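You operate a simulated robot arm through the tools that you are given. There is no shell and no other tool.

Carry out the task below with a simulated robot arm. There is one attempt and no reset: what you move stays moved.

## Task
Hook straps D and A back on and play each one's test key once.
Fine: straps first, so that the hammers fall back; leave strap F and the other keys alone.

The check looks at the end state, three seconds after you hand in, the way a careful person would. Anything else that was tipped, shoved, dropped, spilled or broken makes it a failure.

## Robot
A 7-joint arm with a two-finger parallel gripper, fixed in place. Base frame: the origin is on the floor under the middle of its stand, x ahead of it, y to its left, z up. Units: mm, rad, N and s.
With the tool pointing down near the work surface it reaches from about 100 to 640 mm from the base axis. Its first joint turns from -1.152 to 1.152 rad. Payload 1.57 kg.
Tool frame: the origin (TCP) lies between the finger pads and is the grasp point; the fingertips stand 30 mm ahead of it; z points along the fingers, y is the line along which they close. The gripper opens to 80 mm. The fingers are 17 mm wide and 12 mm thick; the gripper's body (40 by 82 mm) begins 80 mm behind the TCP.
Orientation is that of the tool frame in the base frame, as [roll, pitch, yaw] about the fixed x, y, z axes, in that order (R = Rz(yaw) Ry(pitch) Rx(roll)). With the fingers straight down and closing along the base's y, the tool's x points along the base's -x, its y along +y and its z along -z.

## Interface
- The arm moves only by the tool step_arm. Its argument "plan" is a list of rows, each a list of 3 entries, a list of its own where there are three numbers: the shift along the base's x, y, z in mm, then the turn, a rotation vector about the base's x, y, z in rad, then the opening, from 0 (shut) to 1 (fully open). In form: [[[x, y, z], [rx, ry, rz], fingers], ...]. A call has 1 to 20 rows; each row shifts and turns the commanded pose from where the row before left it. Each row takes 0.2 s and may step no farther than 50 mm and 0.15 rad from the row before; otherwise, or with a gripper value out of range, the whole call is refused. A pose out of reach is approached as far as the arm can. The call stops where the force on the tool passes 40 N (or 10 N more than at its start, if that is more) or the arm is blocked; 0.2 s more then pass. Each finger travels about 72 mm/s and halts on what it meets, pressing with about 37 N; the grip force reading is that of the motor and also rises with nothing between the fingers. The clock runs only during rows and for 0.2 s after the last one: add rows that do not move to give the fingers time. It gives the time, the measured TCP pose, the force on the tool (base axes), the opening and the grip force at its end, in the units of the frame above (readings bear some noise), with the torque about the TCP (base axes, N m) and any sound that the robot's microphone picked up.
- Cameras (640 x 400 px; columns grow to the right, rows downward): "scene" is fixed at [67.5, 450.2, 1411.1]; the picture's right is [-0.61, -0.79, 0.00], its down [-0.54, 0.42, -0.73] and it looks along [0.57, -0.45, -0.69] (base axes); focal length 214 px, centre (320, 200). "wrist" rides on the gripper at [72, -7, -122] in the tool frame; the picture's right is [0.09, 1.00, 0.00], its down [-0.84, 0.08, -0.54] and it looks along [-0.54, 0.05, 0.84] (tool axes); focal length 238 px, centre (320, 200).
- camera(camera): a new picture of that camera. The clock stands still meanwhile.
- point_at(camera, pixels): there is no depth. For up to 12 entries [column, row, z] of the newest picture of that camera ("zoom" is the newest enlarged one), the place [x, y] in the base frame at which the ray of that pixel passes the height z, good to about 2 mm. The clock stands still meanwhile.
- zoom(camera, box): a new picture of the part [left, top, right, bottom] of that camera's present view, enlarged. The clock stands still meanwhile.
- finish_job(): hands the job in; it is judged then, once.

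Open the gripper and draw the arm clear of the work before you hand the job in, unless the task says otherwise.

The tools are called after ">>>" as a command line: name --argument value ..., lists and objects as JSON in quotes. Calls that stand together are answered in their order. step_arm: Moves the arm, as the interface text tells. Its arguments: {"type":"object","properties":{"plan":{"type":"array","items":{"type":"array"}}},"required":["plan"]} The other tools are called the same way: camera (camera) takes a picture; point_at (camera, pixels) gives the place at which the rays of pixels pass given heights; zoom (camera, box) takes an enlarged picture of a part of a camera's view; finish_job () hands the job in.

At the start:

```text
clock: 0.0
tcp_pos: [387.7, -2.7, 1233.6]
tool_rot: [-3.141, 0.0, -3.142]
ft_force: [-0.1, -0.4, 0.5]
ft_torque: [0.0, -0.01, -0.01]
gripper_width: 79.9
grasp_force: 0.0
```

scene: 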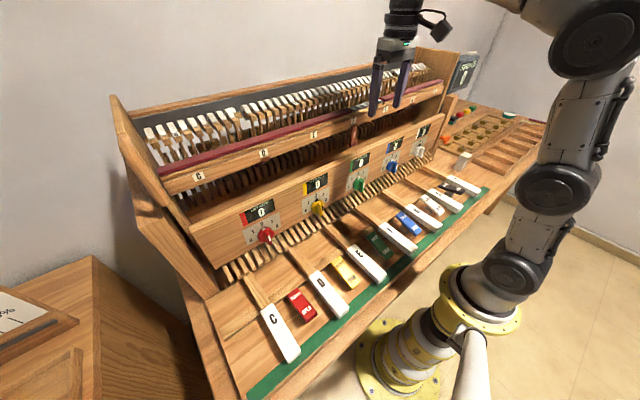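
wrist: 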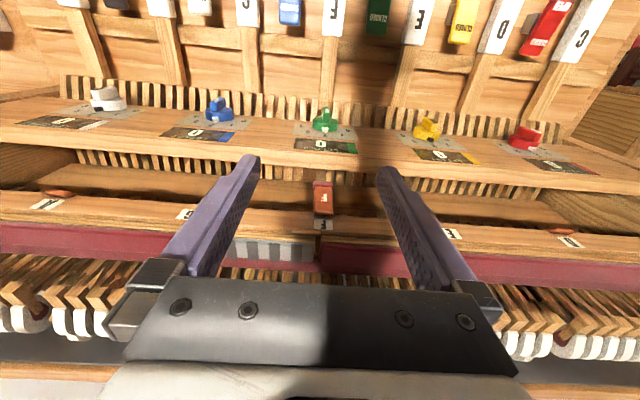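

I'll start by looking closely at the scene: the labelled rail, knobs and keys in the scene view, around columns 110–540.

>>> zoom --camera "scene" --box '[110, 60, 350, 210]'

>>> zoom --camera "scene" --box '[300, 60, 540, 210]'

>>> zoom --camera "scene" --box '[190, 180, 510, 380]'

>>> camera --camera "wrist"

```text
2.67 times, centred on (230, 135) of scene
```

zoom: 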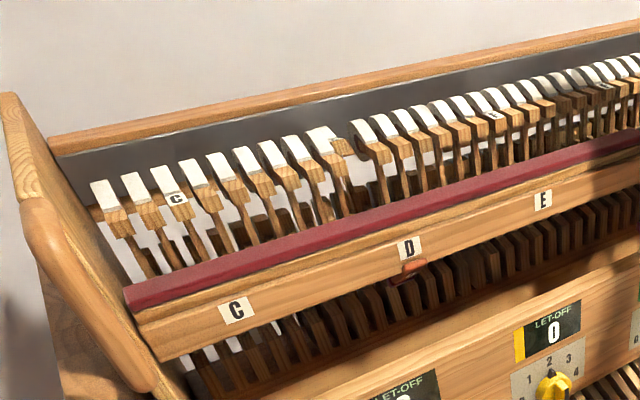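

```text
2.67 times, centred on (420, 135) of scene
```

zoom: 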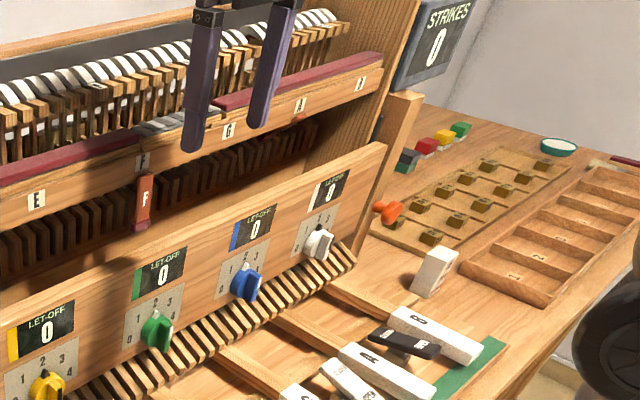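

```text
2.00 times, centred on (350, 280) of scene
```

zoom: 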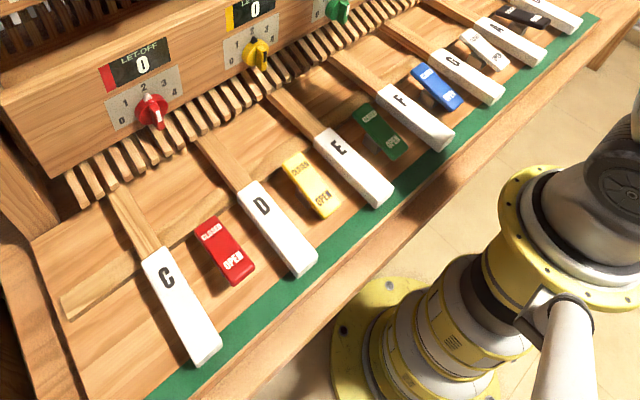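

```text
taken
```

wrist: 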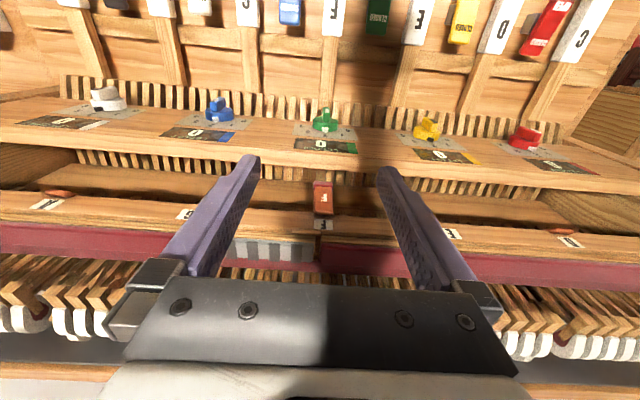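

The D strap seems to dangle at about scene (263,160), A near (413,105), and F stands out at (353,138). I zoom tightly on each of these.

>>> zoom --camera "scene" --box '[235, 135, 299, 175]'

>>> zoom --camera "scene" --box '[321, 110, 385, 150]'

>>> zoom --camera "scene" --box '[383, 80, 447, 120]'

>>> zoom --camera "wrist" --box '[500, 190, 628, 270]'

>>> zoom --camera "wrist" --box '[260, 160, 388, 240]'

>>> zoom --camera "wrist" --box '[0, 160, 128, 240]'

```text
10.00 times, centred on (267, 155) of scene
```

zoom: 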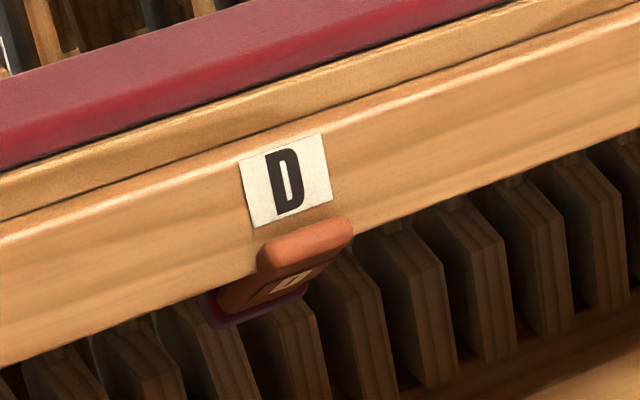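

```text
10.00 times, centred on (353, 130) of scene
```

zoom: 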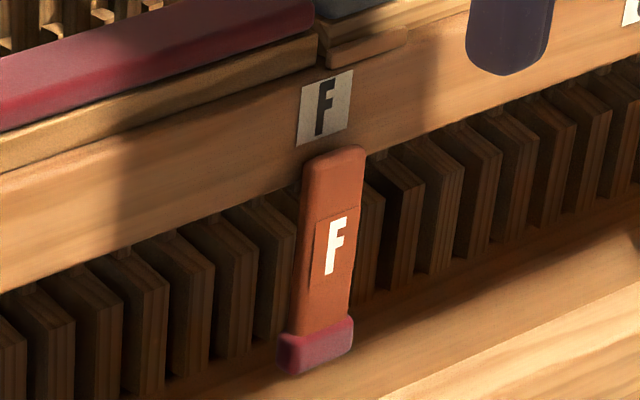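

```text
10.00 times, centred on (415, 100) of scene
```

zoom: 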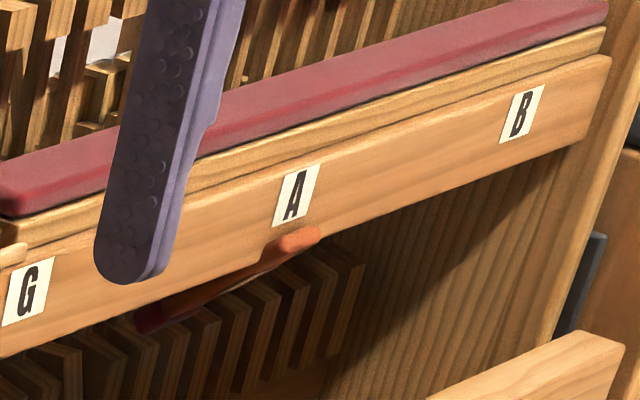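

```text
5.00 times, centred on (564, 230) of wrist
```

zoom: 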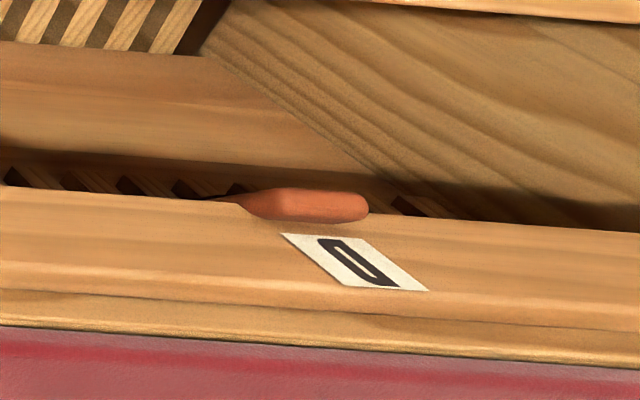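

```text
5.00 times, centred on (324, 200) of wrist
```

zoom: 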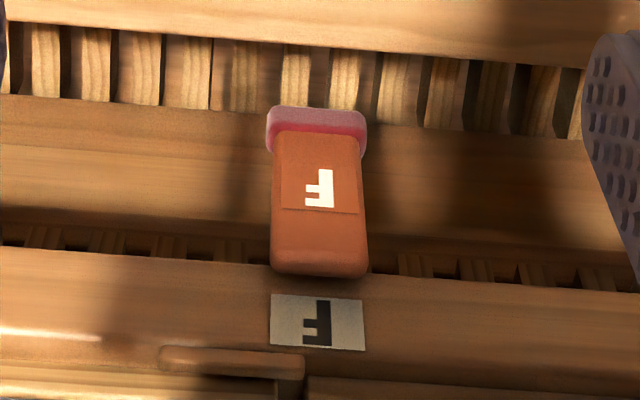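

```text
5.00 times, centred on (64, 200) of wrist
```

zoom: 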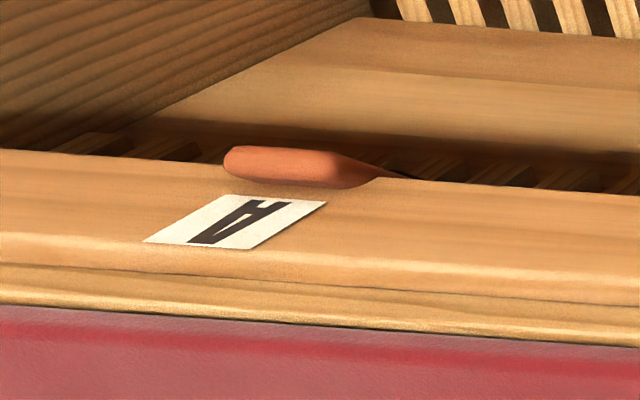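

The label F works out near x≈475, z≈1157 and the F strap hangs to about z≈1085. Now I zoom on the hammers and keys to learn which hammers are out of line.

>>> zoom --camera "scene" --box '[200, 85, 296, 145]'

>>> zoom --camera "scene" --box '[290, 60, 386, 120]'

>>> zoom --camera "wrist" --box '[480, 230, 640, 370]'

>>> zoom --camera "wrist" --box '[0, 230, 160, 370]'

>>> zoom --camera "scene" --box '[380, 160, 508, 240]'

>>> zoom --camera "scene" --box '[240, 190, 368, 270]'

```text
6.67 times, centred on (248, 115) of scene
```

zoom: 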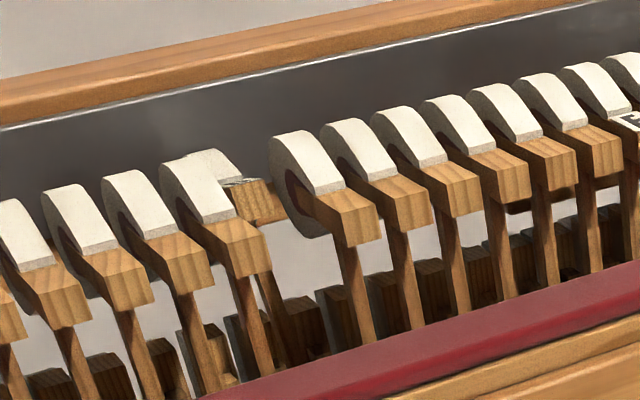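

```text
6.67 times, centred on (338, 90) of scene
```

zoom: 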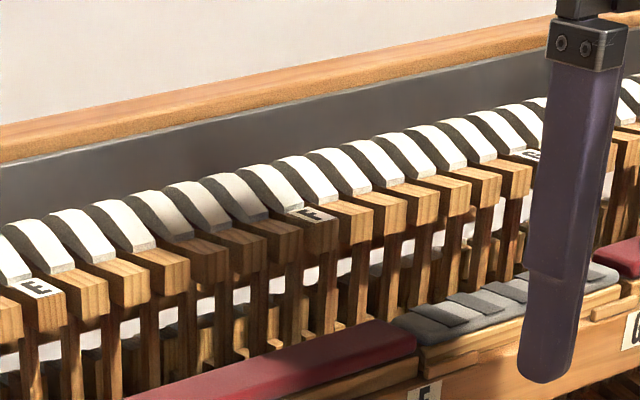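

```text
2.86 times, centred on (560, 300) of wrist
```

zoom: 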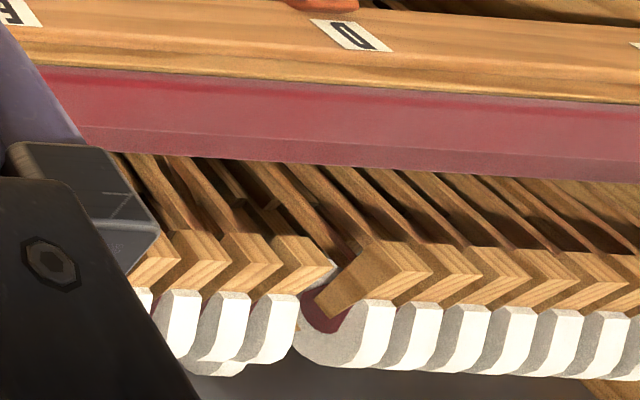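

```text
2.86 times, centred on (80, 300) of wrist
```

zoom: 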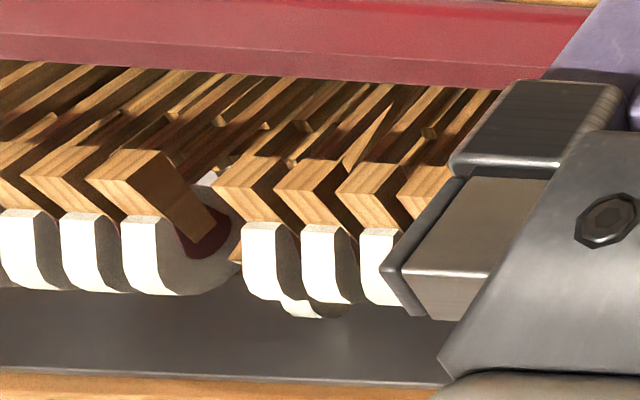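

```text
5.00 times, centred on (444, 200) of scene
```

zoom: 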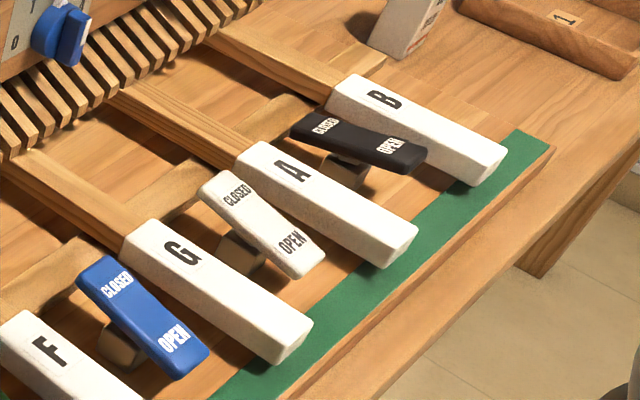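

```text
5.00 times, centred on (304, 230) of scene
```

zoom: 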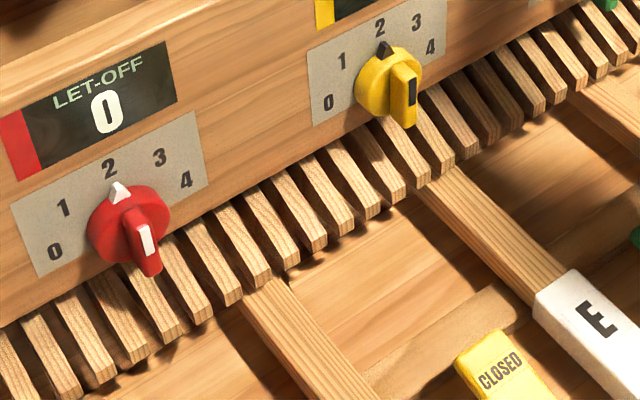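

The D and A hammers (scene (232,112); wrist (595,331) and (70,307)) lean out of the row, while F's hammer is in line with its strap hanging vertically. I draw back from the rail, then tilt the fingers forward for a level look at strap D.

>>> step_arm --plan '[[[-30, 20, 0], [0, 0, 0], 1], [[-30, 30, 0], [0, 0, 0], 1], [[0, 40, -10], [0, -0.14, 0], 1], [[0, 40, -20], [0, -0.14, 0], 1], [[0, 40, -20], [0, -0.14, 0], 1], [[0, 40, -20], [0, -0.14, 0], 1], [[0, 30, -20], [0, -0.14, 0], 1], [[0, 10, -10], [0, -0.14, 0], 1], [[0, 0, 0], [0, -0.14, 0], 1]]'

>>> camera --camera "wrist"

>>> camera --camera "scene"

```text
clock: 2.0
tcp_pos: [328.4, 249.1, 1133.1]
tool_rot: [3.14, 0.98, -3.141]
ft_force: [-0.6, -0.3, -0.9]
ft_torque: [-0.01, 0.0, 0.0]
gripper_width: 80.1
grasp_force: 0.0
```

```text
taken
```

wrist: 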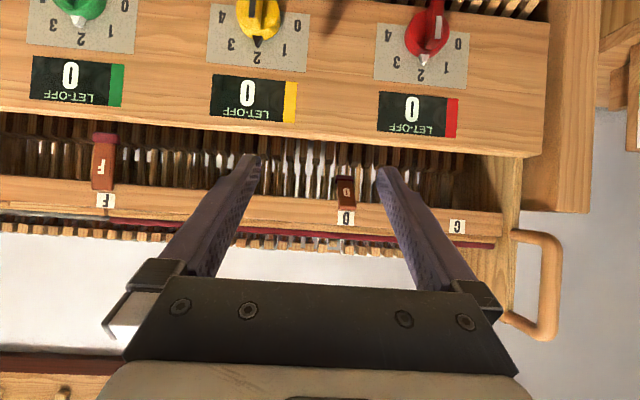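

```text
taken
```

scene: 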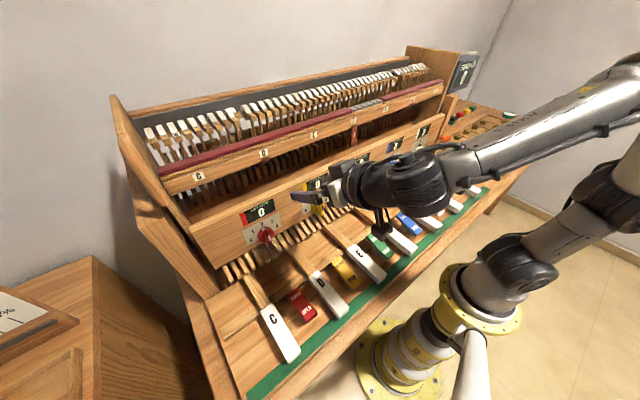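

The wrist view (upside-down) shows strap D at (345,192), foreshortened, against strap F full length at (104,163). I zoom on both.

>>> zoom --camera "wrist" --box '[297, 135, 393, 235]'

>>> zoom --camera "wrist" --box '[60, 120, 156, 220]'

>>> zoom --camera "scene" --box '[383, 60, 479, 120]'

```text
4.00 times, centred on (345, 185) of wrist
```

zoom: 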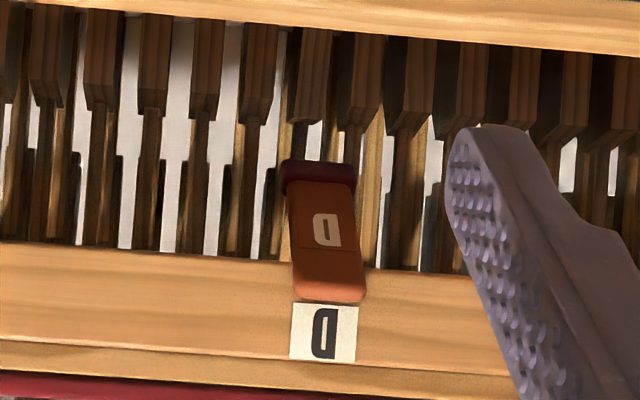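

```text
4.00 times, centred on (108, 170) of wrist
```

zoom: 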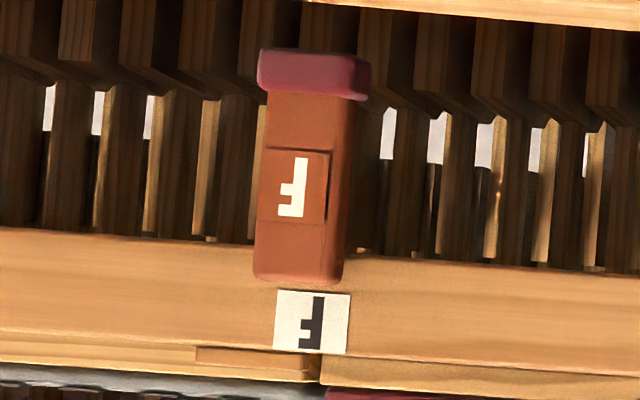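

```text
6.67 times, centred on (431, 90) of scene
```

zoom: 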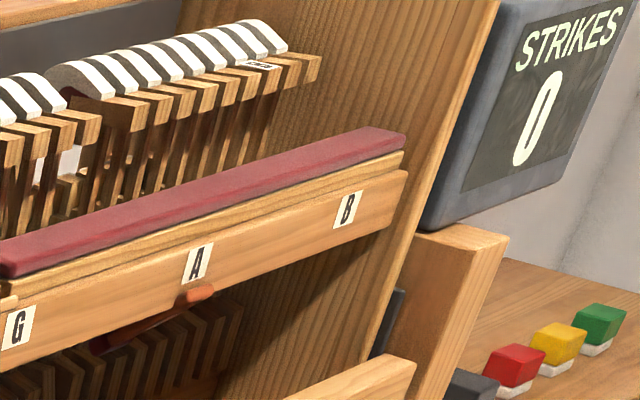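

Strap D (wrist (345,192)) is swung about 50° inward under the rail; its end is near x≈516, z≈1105, and F hangs vertical. I lower the hand and tilt it further up to see under the rail and judge how deep the wooden blocks behind it lie.

>>> step_arm --plan '[[[0, 15, -20], [0, -0.1, 0], 1], [[0, 15, -20], [0, -0.1, 0], 1], [[0, 10, -20], [0, -0.1, 0], 1], [[0, 0, -10], [0, -0.1, 0], 1], [[0, 0, 0], [0, 0, 0], 1]]'

>>> camera --camera "wrist"

>>> zoom --camera "wrist" --box '[200, 40, 440, 190]'

```text
clock: 3.2
tcp_pos: [353.9, 275.2, 1064.5]
tool_rot: [3.136, 1.38, 3.14]
ft_force: [0.1, -0.1, 0.1]
ft_torque: [0.02, 0.0, 0.0]
gripper_width: 80.0
grasp_force: 0.0
out of reach, approached as far as the arm can: row 2, 3, 4
```

```text
taken
```

wrist: 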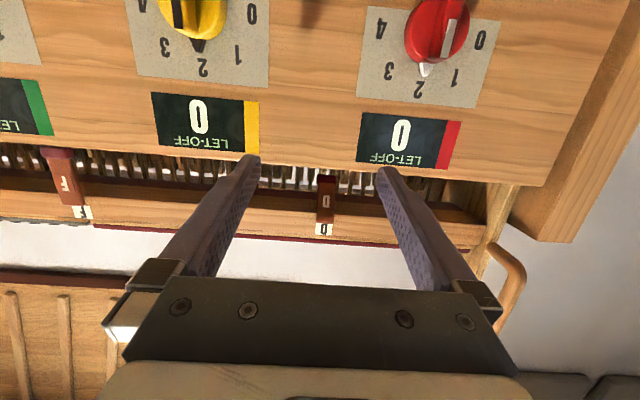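

```text
2.67 times, centred on (320, 115) of wrist
```

zoom: 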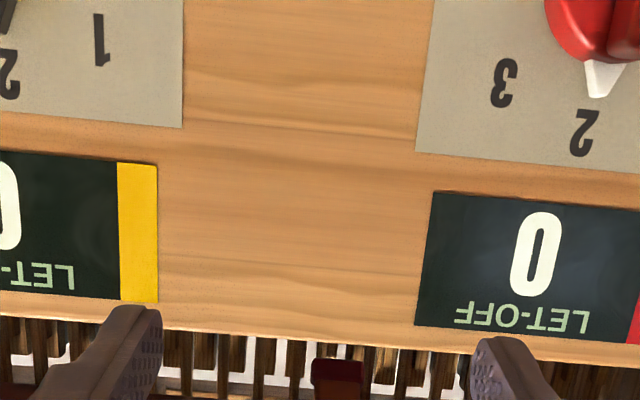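

The let-off panel's top edge works out at about x≈434, z≈1069, leaving a ~65 mm gap below the rail (z≈1134). I zoom on strap D at (325,190) here and then take another vantage to judge the depth of the blocks.

>>> zoom --camera "wrist" --box '[277, 150, 373, 250]'

>>> zoom --camera "wrist" --box '[10, 130, 106, 230]'

>>> zoom --camera "scene" --box '[225, 130, 305, 180]'

```text
4.00 times, centred on (325, 200) of wrist
```

zoom: 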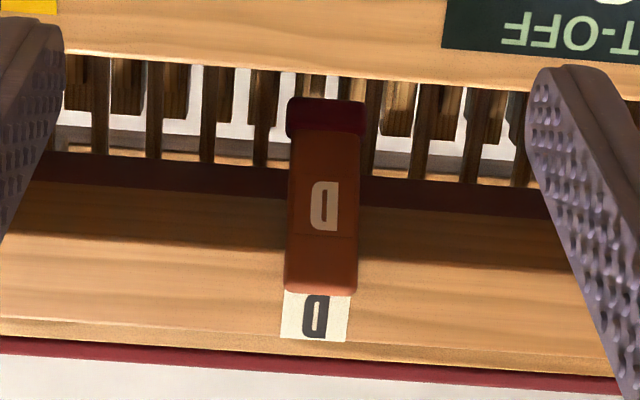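

```text
4.00 times, centred on (58, 180) of wrist
```

zoom: 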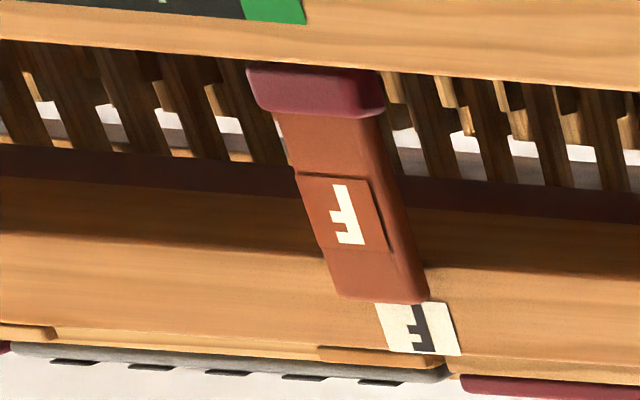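

```text
8.00 times, centred on (265, 155) of scene
```

zoom: 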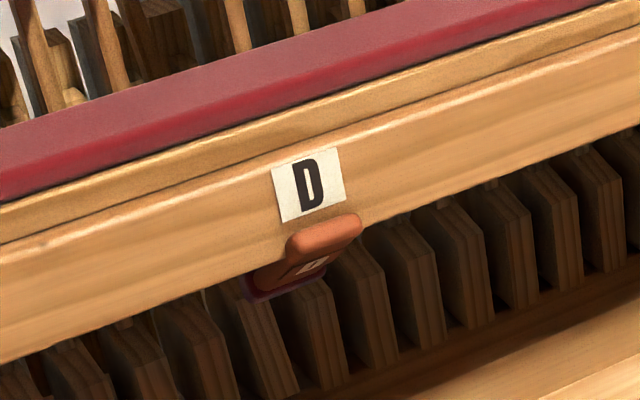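

The blocks behind come out at x≳540, so the region round strap D's end (x≈511, y≈290, z≈1104) is open. I raise the hand in front of the gap, level the fingers and check how commanded and measured poses relate.

>>> step_arm --plan '[[[20, 5, 15], [0, 0, 0], 1], [[20, 5, 15], [0, -0.06, 0], 1], [[10, 5, 15], [0, -0.06, 0], 1], [[0, 0, 0], [0, 0, 0], 1]]'

>>> camera --camera "wrist"

>>> zoom --camera "wrist" --box '[257, 120, 417, 220]'

```text
clock: 4.2
tcp_pos: [402.9, 289.9, 1110.2]
tool_rot: [-3.135, 1.501, -3.138]
ft_force: [-0.9, -0.5, -0.5]
ft_torque: [0.04, 0.02, 0.0]
gripper_width: 80.2
grasp_force: 0.0
```

```text
taken
```

wrist: 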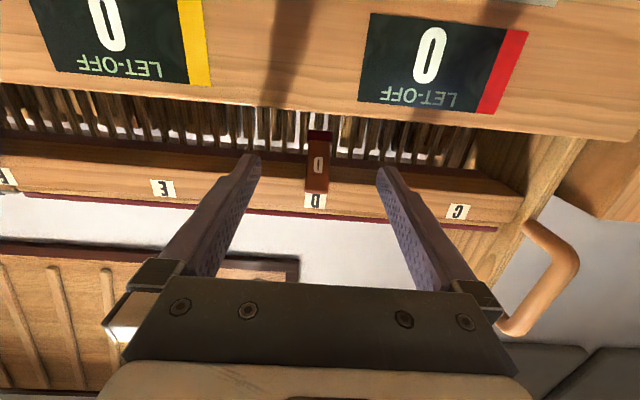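

```text
4.00 times, centred on (337, 170) of wrist
```

zoom: 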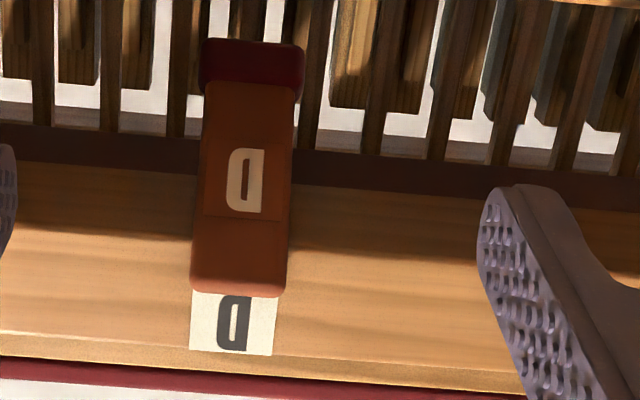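

The gripper now tracks well at [402.9, 289.9, 1110.2] and strap D sits on the gripper's mid-plane (column ≈320). I advance the open fingers under the rail in small steps to straddle the strap.

>>> step_arm --plan '[[[20, 0, 0], [0, 0, 0], 1], [[20, 0, 0], [0, 0, 0], 1], [[15, 0, 1], [0, 0, 0], 1], [[15, 0, 1], [0, 0, 0], 1], [[10, 0, 0], [0, 0, 0], 1], [[0, 0, 0], [0, 0, 0], 1]]'

>>> camera --camera "wrist"

>>> zoom --camera "scene" --box '[215, 120, 343, 200]'

```text
clock: 5.6
tcp_pos: [482.5, 290.0, 1112.6]
tool_rot: [-3.137, 1.501, -3.136]
ft_force: [0.1, 0.5, 0.0]
ft_torque: [0.0, -0.01, 0.0]
gripper_width: 80.1
grasp_force: 0.1
```

```text
taken
```

wrist: 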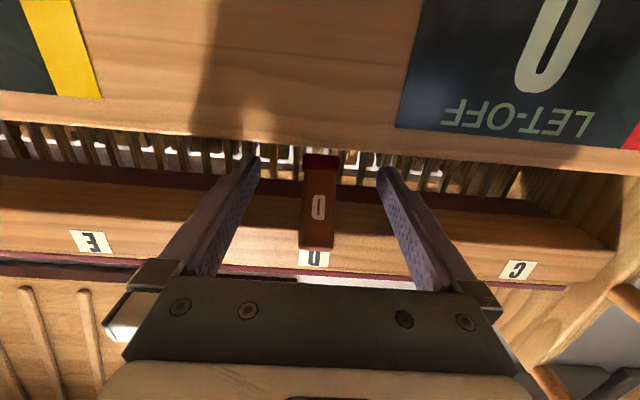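

```text
5.00 times, centred on (279, 160) of scene
```

zoom: 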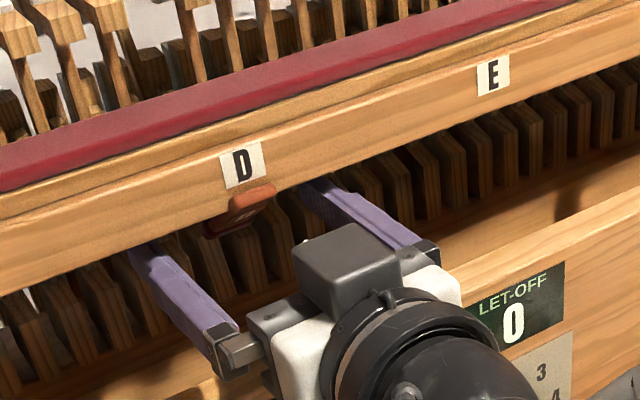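

Strap D lies midway between the fingers (columns 300–340, row 160–250) with no contact force. I move 6 mm further in and close on its sides.

>>> step_arm --plan '[[[6, 0, 0], [0, 0, 0], 1], [[0, 0, 0], [0, 0, 0], 0.45], [[0, 0, 0], [0, 0, 0], 0.45], [[0, 0, 0], [0, 0, 0], 0.15], [[0, 0, 0], [0, 0, 0], 0.15], [[0, 0, 0], [0, 0, 0], 0.15]]'

>>> camera --camera "wrist"

```text
clock: 7.0
tcp_pos: [489.1, 290.7, 1110.9]
tool_rot: [-3.141, 1.5, -3.139]
ft_force: [1.8, 0.9, 0.5]
ft_torque: [-0.01, 0.08, 0.05]
gripper_width: 21.2
grasp_force: 34.2
```

```text
taken
```

wrist: 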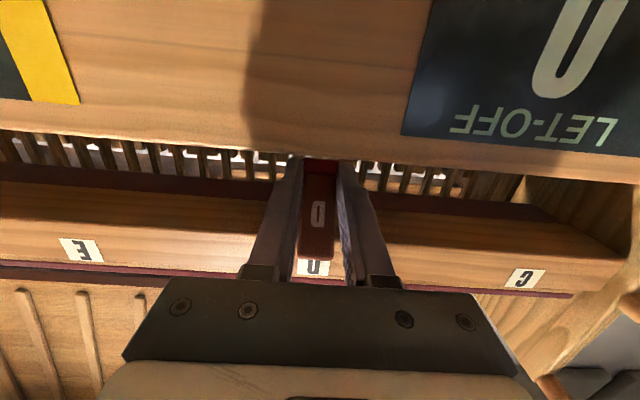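

The grip holds the strap's sides at 21.2 mm with a force of 34 N. I now swing it outward along an arc about its upper hinge (near x≈471, z≈1141), turning the tool with it, in small steps while watching the force.

>>> step_arm --plan '[[[-1.9, 0, -1.0], [0, 0.06, 0], 0.15], [[-1.8, 0, -0.95], [0, 0.06, 0], 0.15], [[-2.0, 0, -0.8], [0, 0.06, 0], 0.15], [[-1.95, 0, -0.7], [0, 0.06, 0], 0.15]]'

>>> camera --camera "wrist"

>>> zoom --camera "scene" --box '[200, 80, 328, 180]'

```text
clock: 8.0
tcp_pos: [480.4, 290.2, 1106.7]
tool_rot: [-3.138, 1.257, -3.138]
ft_force: [-12.8, -4.5, -2.6]
ft_torque: [0.03, -0.51, -0.08]
gripper_width: 20.9
grasp_force: 34.5
```

```text
taken
```

wrist: 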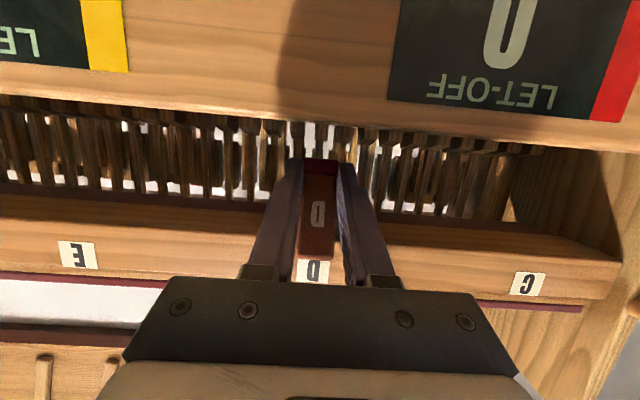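

```text
4.00 times, centred on (264, 130) of scene
```

zoom: 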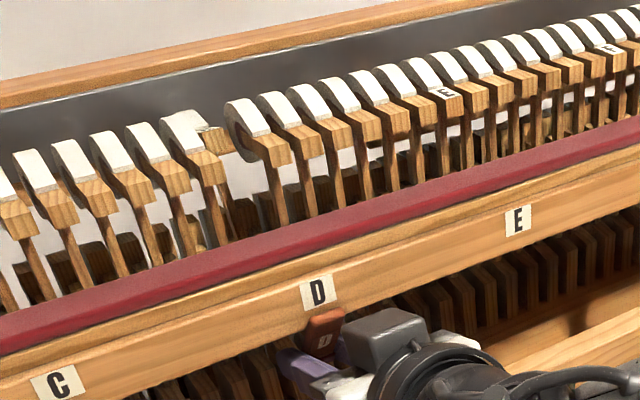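

The strap follows; the reading of about −13 N in x suggests that it is now being drawn outward. The D hammer (zoom (200,130)) is still back, so I continue the arc.

>>> step_arm --plan '[[[-2.1, 0, -0.6], [0, 0.06, 0], 0.15], [[-2.1, 0, -0.5], [0, 0.06, 0], 0.15], [[-2.1, 0, -0.3], [0, 0.06, 0], 0.15], [[-2.1, 0, -0.2], [0, 0.06, 0], 0.15]]'

>>> camera --camera "wrist"

>>> zoom --camera "scene" --box '[200, 80, 328, 180]'

```text
clock: 9.0
tcp_pos: [472.6, 290.1, 1105.7]
tool_rot: [-3.138, 1.017, -3.139]
ft_force: [-13.4, -6.8, -7.4]
ft_torque: [0.01, -0.55, -0.11]
gripper_width: 21.5
grasp_force: 34.4
```

```text
taken
```

wrist: 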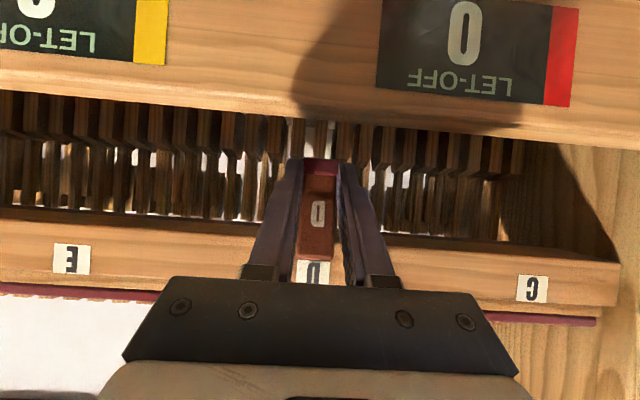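

```text
4.00 times, centred on (264, 130) of scene
```

zoom: 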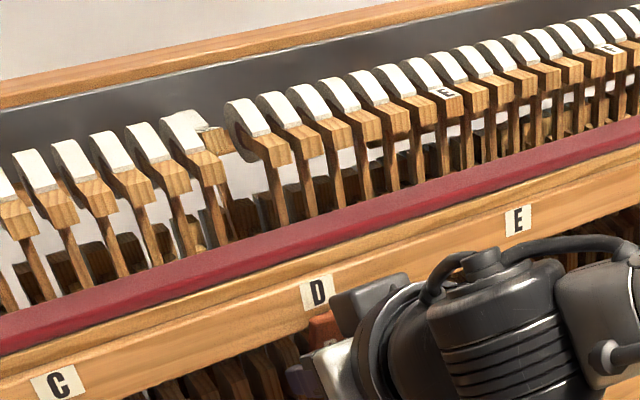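

Still following with a similar, steady force; the tool is at pitch 1.02. I continue the remaining third of the arc toward vertical.

>>> step_arm --plan '[[[-2.1, 0, 0.0], [0, 0.06, 0], 0.15], [[-2.1, 0, 0.2], [0, 0.06, 0], 0.15], [[-2.1, 0, 0.3], [0, 0.06, 0], 0.15], [[-2.1, 0, 0.5], [0, 0.06, 0], 0.15]]'

>>> zoom --camera "scene" --box '[200, 80, 328, 180]'

>>> camera --camera "wrist"

```text
clock: 10.0
tcp_pos: [463.1, 291.3, 1105.6]
tool_rot: [-3.138, 0.777, -3.141]
ft_force: [-7.1, -8.7, -10.4]
ft_torque: [0.03, -0.19, -0.09]
gripper_width: 21.3
grasp_force: 35.0
```

```text
4.00 times, centred on (264, 130) of scene
```

zoom: 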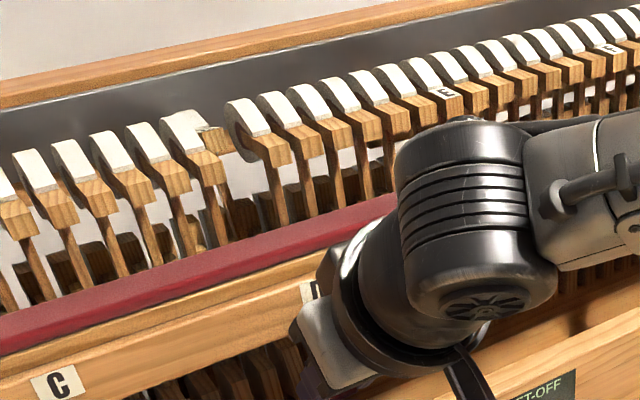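

```text
taken
```

wrist: 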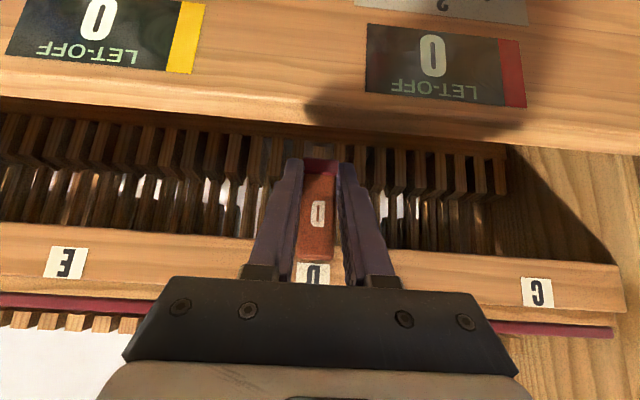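

About 41° of the swing is done and the y-torque has dropped (−0.19), hammer D not yet back. I go on a bit further to reach vertical.

>>> step_arm --plan '[[[-2.1, 0, 0.5], [0, 0.05, 0], 0.15], [[-2.0, 0, 0.6], [0, 0.05, 0], 0.15], [[0, 0, 0], [0, 0, 0], 0.15]]'

>>> zoom --camera "scene" --box '[200, 80, 328, 180]'

>>> zoom --camera "wrist" --box '[240, 120, 400, 300]'

```text
clock: 10.8
tcp_pos: [460.5, 289.6, 1106.8]
tool_rot: [-3.139, 0.675, -3.139]
ft_force: [-7.8, -9.1, -15.8]
ft_torque: [0.11, -0.13, -0.09]
gripper_width: 21.1
grasp_force: 34.4
```

```text
4.00 times, centred on (264, 130) of scene
```

zoom: 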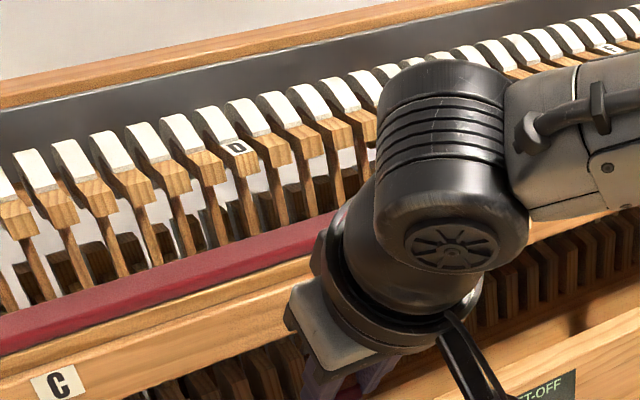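

```text
2.22 times, centred on (320, 210) of wrist
```

zoom: 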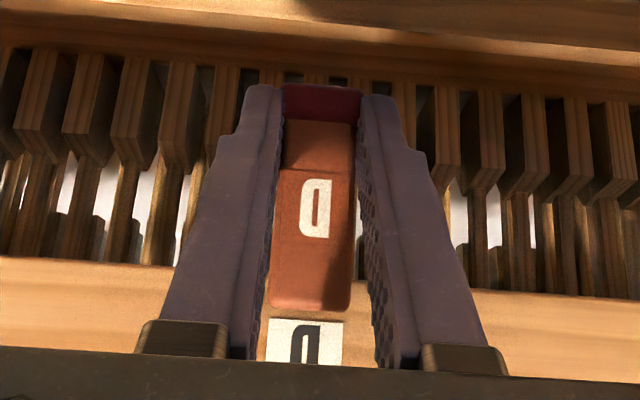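

Hammer D has dropped back into line (its "D" label now shows at zoom (235,147)), so strap D is hooked. I open the fingers gently and withdraw along the finger axis.

>>> step_arm --plan '[[[0, 0, 0], [0, 0, 0], 0.3], [[0, 0, 0], [0, 0, 0], 0.4], [[0, 0, 0], [0, 0, 0], 0.55], [[0, 0, 0], [0, 0, 0], 0.55]]'

>>> zoom --camera "scene" --box '[200, 80, 328, 180]'

>>> zoom --camera "wrist" --box '[240, 120, 400, 300]'

```text
clock: 11.8
tcp_pos: [461.0, 290.6, 1108.0]
tool_rot: [3.141, 0.681, -3.14]
ft_force: [-1.3, -0.6, -0.4]
ft_torque: [-0.01, -0.01, 0.0]
gripper_width: 44.0
grasp_force: 0.1
```

```text
4.00 times, centred on (264, 130) of scene
```

zoom: 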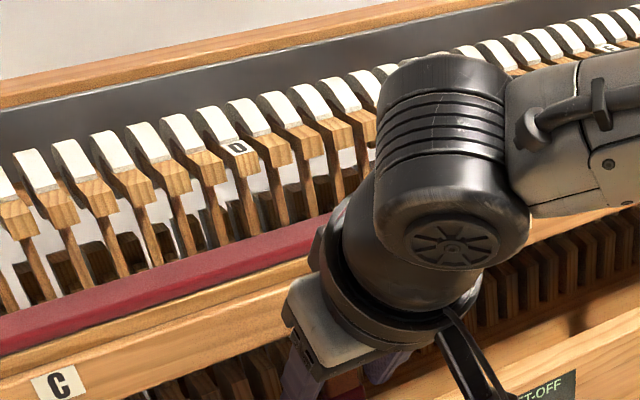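

```text
2.22 times, centred on (320, 210) of wrist
```

zoom: 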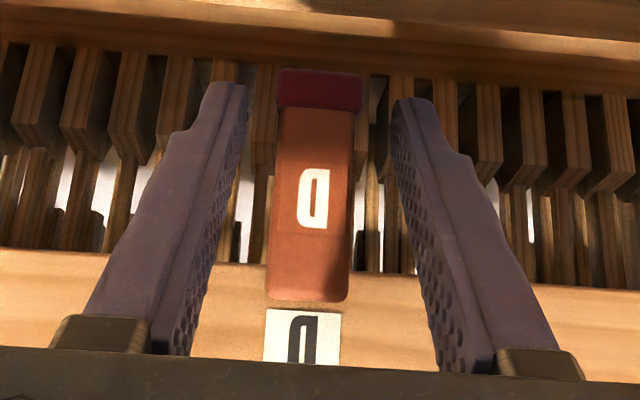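

Strap D stays vertical and its hammer stays home. I back out along the finger axis, then check strap D and hammer from a distance.

>>> step_arm --plan '[[[-9.5, 0, 11.7], [0, 0, 0], 0.55], [[-15.7, 0, 19.4], [0, 0, 0], 0.55], [[-15.7, 0, 19.4], [0, 0, 0], 0.6], [[-20, 0, 19.4], [0, 0, 0], 0.7], [[-20, -20, 0], [0, 0, 0], 0.8], [[0, -40, 0], [0, 0, 0], 0.9], [[0, -40, 0], [0, 0, 0], 1]]'

>>> camera --camera "scene"

>>> zoom --camera "scene" --box '[200, 80, 328, 180]'

```text
clock: 13.4
tcp_pos: [381.5, 193.6, 1177.3]
tool_rot: [3.141, 0.679, 3.141]
ft_force: [-0.6, -0.7, -0.4]
ft_torque: [-0.02, 0.0, -0.02]
gripper_width: 80.2
grasp_force: 0.2
```

```text
taken
```

scene: 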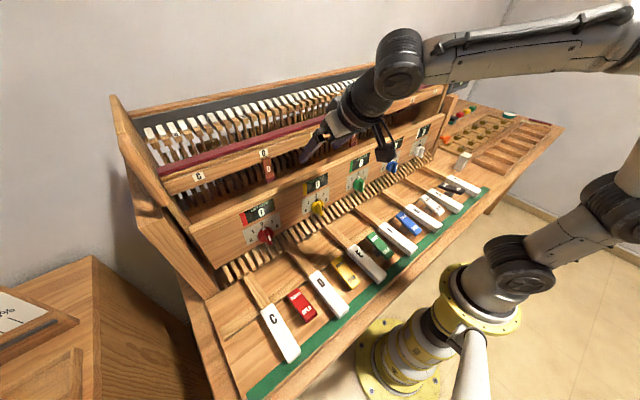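

```text
4.00 times, centred on (264, 130) of scene
```

zoom: 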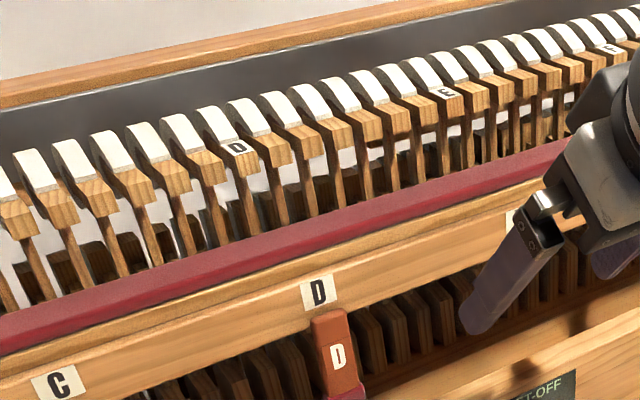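

Strap D now hangs vertically like F, with hammer D in line (zoom (235,147)). I traverse in front of the rail toward strap A at y≈−270, staying at x≈380, well clear of strap F at x≈465.

>>> step_arm --plan '[[[0, -40, 0], [0, 0, 0], 1], [[0, -40, 0], [0, 0, 0], 1], [[0, -40, 0], [0, 0, 0], 1], [[0, -40, 0], [0, 0, 0], 1], [[0, -40, 0], [0, 0, 0], 1], [[0, -40, 0], [0, 0, 0], 1], [[0, -40, 0], [0, 0, 0], 1], [[0, -40, 0], [0, 0, 0], 1], [[0, -40, 0], [0, 0, 0], 1], [[0, -40, 0], [0, 0, 0], 1], [[0, -40, 0], [0, 0, 0], 1]]'

>>> camera --camera "wrist"

>>> camera --camera "scene"

```text
clock: 15.8
tcp_pos: [379.8, -248.0, 1177.3]
tool_rot: [-3.141, 0.681, -3.141]
ft_force: [-0.3, 0.0, -0.3]
ft_torque: [0.02, 0.02, -0.03]
gripper_width: 80.3
grasp_force: 0.1
```

```text
taken
```

wrist: 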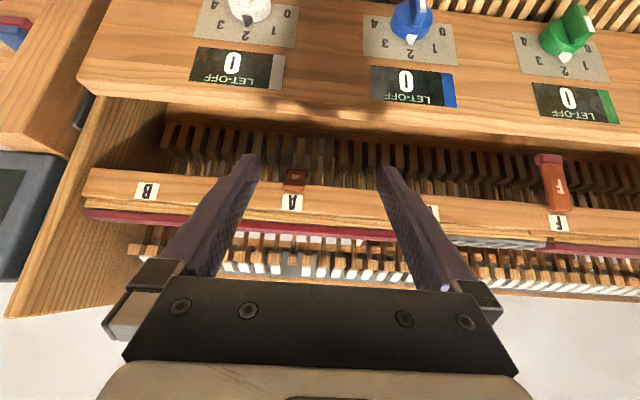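

```text
taken
```

scene: 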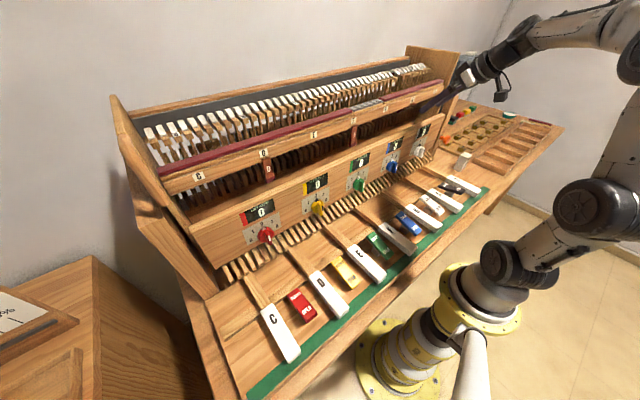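

Strap A shows at wrist (294,180) and its label gives y≈−271. I lower to the gap height and level the fingers at y≈−270.5, in front of the rail.

>>> step_arm --plan '[[[0, -6, -5], [0, -0.137, 0], 1], [[0, -6, -12], [0, -0.137, 0], 1], [[5, -6, -12], [0, -0.137, 0], 1], [[5, -4.5, -12], [0, -0.137, 0], 1], [[5, 0, -12], [0, -0.137, 0], 1], [[5, 0, -12], [0, -0.137, 0], 1], [[0, 0, 0], [0, 0, 0], 1]]'

>>> camera --camera "wrist"

>>> zoom --camera "wrist" --box '[240, 120, 400, 220]'

```text
clock: 17.4
tcp_pos: [400.7, -272.3, 1111.6]
tool_rot: [-3.135, 1.502, -3.137]
ft_force: [-0.1, -1.0, -0.5]
ft_torque: [-0.01, 0.01, -0.02]
gripper_width: 79.7
grasp_force: 0.0
```

```text
taken
```

wrist: 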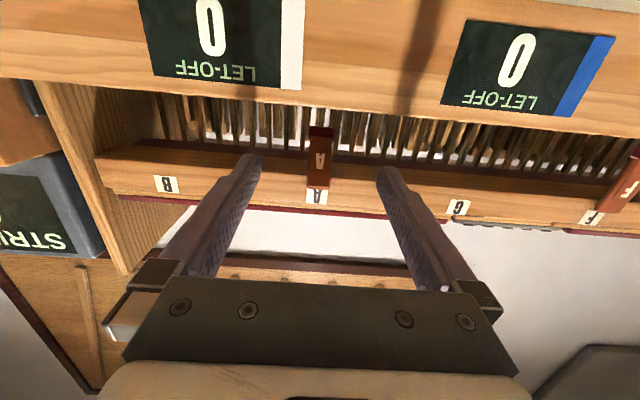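

```text
4.00 times, centred on (320, 170) of wrist
```

zoom: 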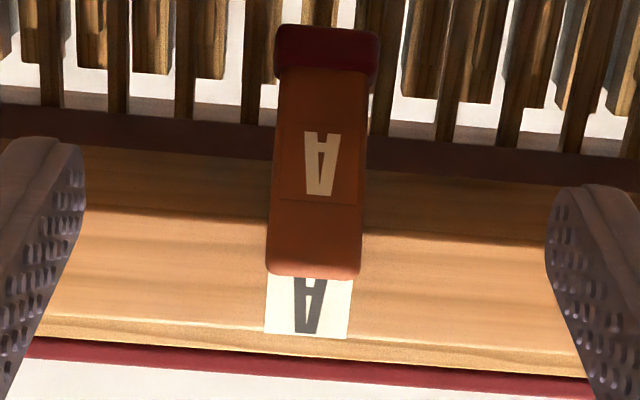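

Strap A is at column ≈321, within about 1 mm of the mid-plane. I advance into the gap as before, shifting +1 mm in y, to x≈489.

>>> step_arm --plan '[[[20, 1, 0], [0, 0, 0], 1], [[20, 0, 0], [0, 0, 0], 1], [[15, 0, 0], [0, 0, 0], 1], [[15, 0, 0], [0, 0, 0], 1], [[10, 0, 0], [0, 0, 0], 1], [[8, 0, 0], [0, 0, 0], 1], [[0, 0, 0], [0, 0, 0], 1]]'

>>> camera --camera "wrist"

```text
clock: 19.0
tcp_pos: [488.8, -268.2, 1114.2]
tool_rot: [3.137, 1.501, 3.138]
ft_force: [-0.7, -0.3, 0.4]
ft_torque: [0.01, 0.02, -0.01]
gripper_width: 80.2
grasp_force: 0.1
```

```text
taken
```

wrist: 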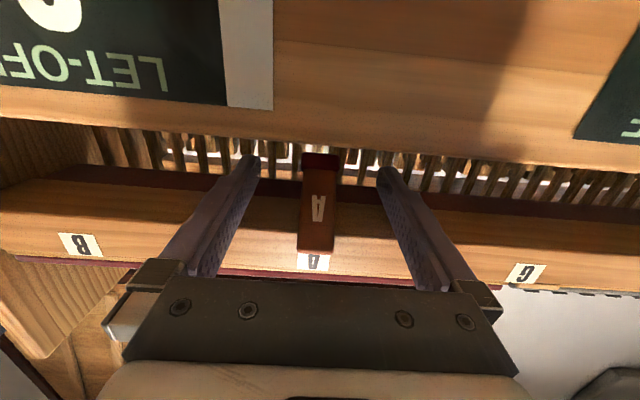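

Strap A is centred between the fingers (columns 301–340). I lower 2 mm to match the D grip and close on its sides.

>>> step_arm --plan '[[[0, 0, -2], [0, 0, 0], 1], [[0, 0, 0], [0, 0, 0], 0.45], [[0, 0, 0], [0, 0, 0], 0.45], [[0, 0, 0], [0, 0, 0], 0.15], [[0, 0, 0], [0, 0, 0], 0.15], [[0, 0, 0], [0, 0, 0], 0.15]]'

>>> camera --camera "wrist"

```text
clock: 20.4
tcp_pos: [487.5, -269.9, 1112.4]
tool_rot: [3.138, 1.5, 3.138]
ft_force: [1.6, -3.1, -0.8]
ft_torque: [0.01, 0.04, -0.08]
gripper_width: 21.3
grasp_force: 34.2
```

```text
taken
```

wrist: 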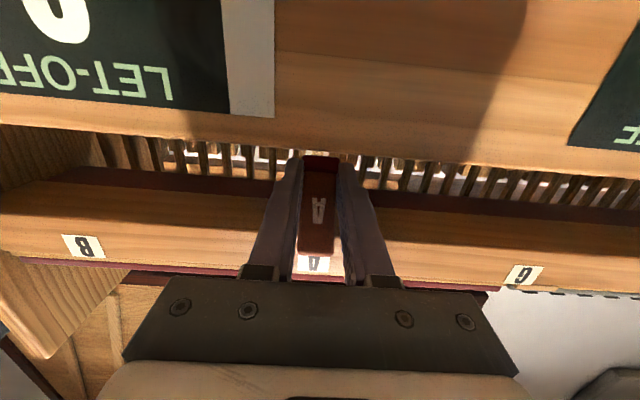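

Strap A is gripped (21.3 mm, 34 N). I repeat the same arc that worked for D, first two thirds, and watch the force.

>>> step_arm --plan '[[[-1.9, 0, -1.0], [0, 0.06, 0], 0.15], [[-1.8, 0, -0.95], [0, 0.06, 0], 0.15], [[-2.0, 0, -0.8], [0, 0.06, 0], 0.15], [[-1.95, 0, -0.7], [0, 0.06, 0], 0.15], [[-2.1, 0, -0.6], [0, 0.06, 0], 0.15], [[-2.1, 0, -0.5], [0, 0.06, 0], 0.15]]'

>>> camera --camera "wrist"

```text
clock: 21.8
tcp_pos: [475.4, -270.3, 1108.9]
tool_rot: [-3.14, 1.143, -3.141]
ft_force: [-12.1, -0.4, 2.8]
ft_torque: [-0.03, -0.43, 0.1]
gripper_width: 21.5
grasp_force: 33.5
```

```text
taken
```

wrist: 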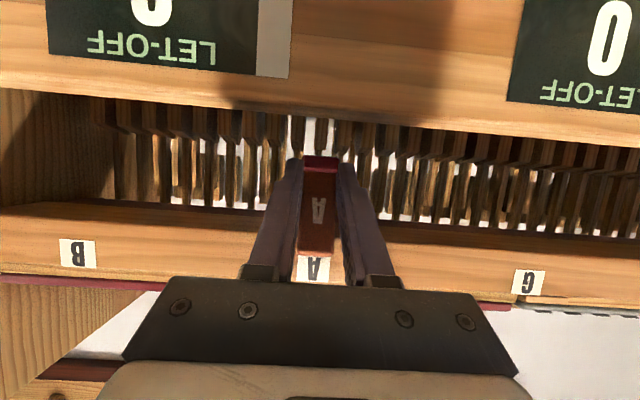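

Strap A follows with a force of about 12 N, just as D did. I carry on along the arc to vertical.

>>> step_arm --plan '[[[-2.1, 0, -0.3], [0, 0.06, 0], 0.15], [[-2.1, 0, -0.2], [0, 0.06, 0], 0.15], [[-2.1, 0, 0.0], [0, 0.06, 0], 0.15], [[-2.1, 0, 0.2], [0, 0.06, 0], 0.15], [[-2.1, 0, 0.3], [0, 0.06, 0], 0.15], [[-2.1, 0, 0.5], [0, 0.06, 0], 0.15]]'

>>> camera --camera "wrist"

>>> zoom --camera "scene" --box '[340, 50, 468, 130]'

```text
clock: 23.2
tcp_pos: [463.2, -270.5, 1107.9]
tool_rot: [-3.14, 0.783, -3.141]
ft_force: [-16.0, 0.9, 9.4]
ft_torque: [0.02, -0.62, 0.01]
gripper_width: 21.2
grasp_force: 34.5
```

```text
taken
```

wrist: 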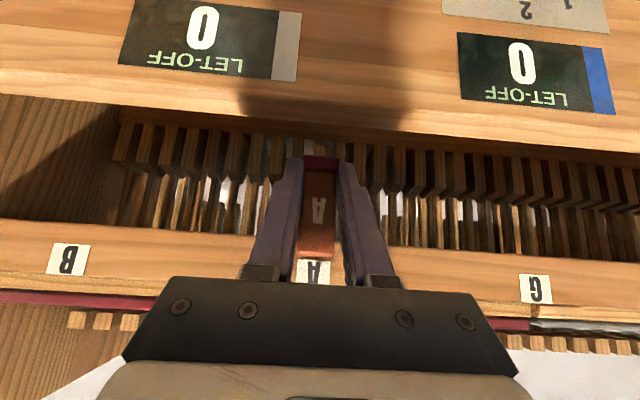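

```text
5.00 times, centred on (404, 90) of scene
```

zoom: 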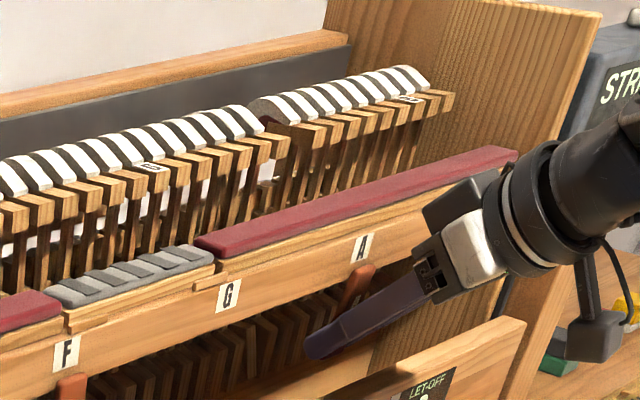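

The A strap is nearly vertical; hammer A (zoom (268,108)) is still back. I add the last steps as for D.

>>> step_arm --plan '[[[-2.1, 0, 0.4], [0, 0.05, 0], 0.15], [[-2.0, 0, 0.4], [0, 0.05, 0], 0.15], [[0, 0, 0], [0, 0, 0], 0.15]]'

>>> camera --camera "wrist"

>>> zoom --camera "scene" --box '[340, 50, 468, 130]'

```text
clock: 24.0
tcp_pos: [460.3, -270.3, 1107.6]
tool_rot: [3.141, 0.68, -3.141]
ft_force: [-3.4, 6.1, 6.1]
ft_torque: [0.0, -0.23, 0.04]
gripper_width: 21.1
grasp_force: 34.7
```

```text
taken
```

wrist: 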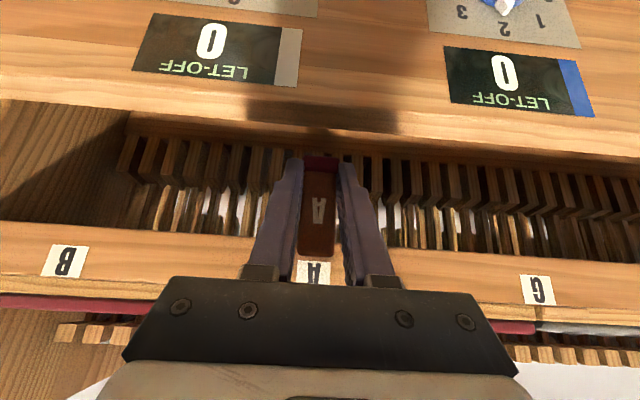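

```text
5.00 times, centred on (404, 90) of scene
```

zoom: 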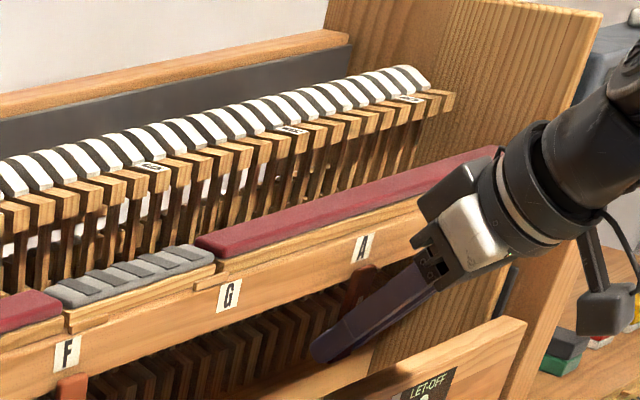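

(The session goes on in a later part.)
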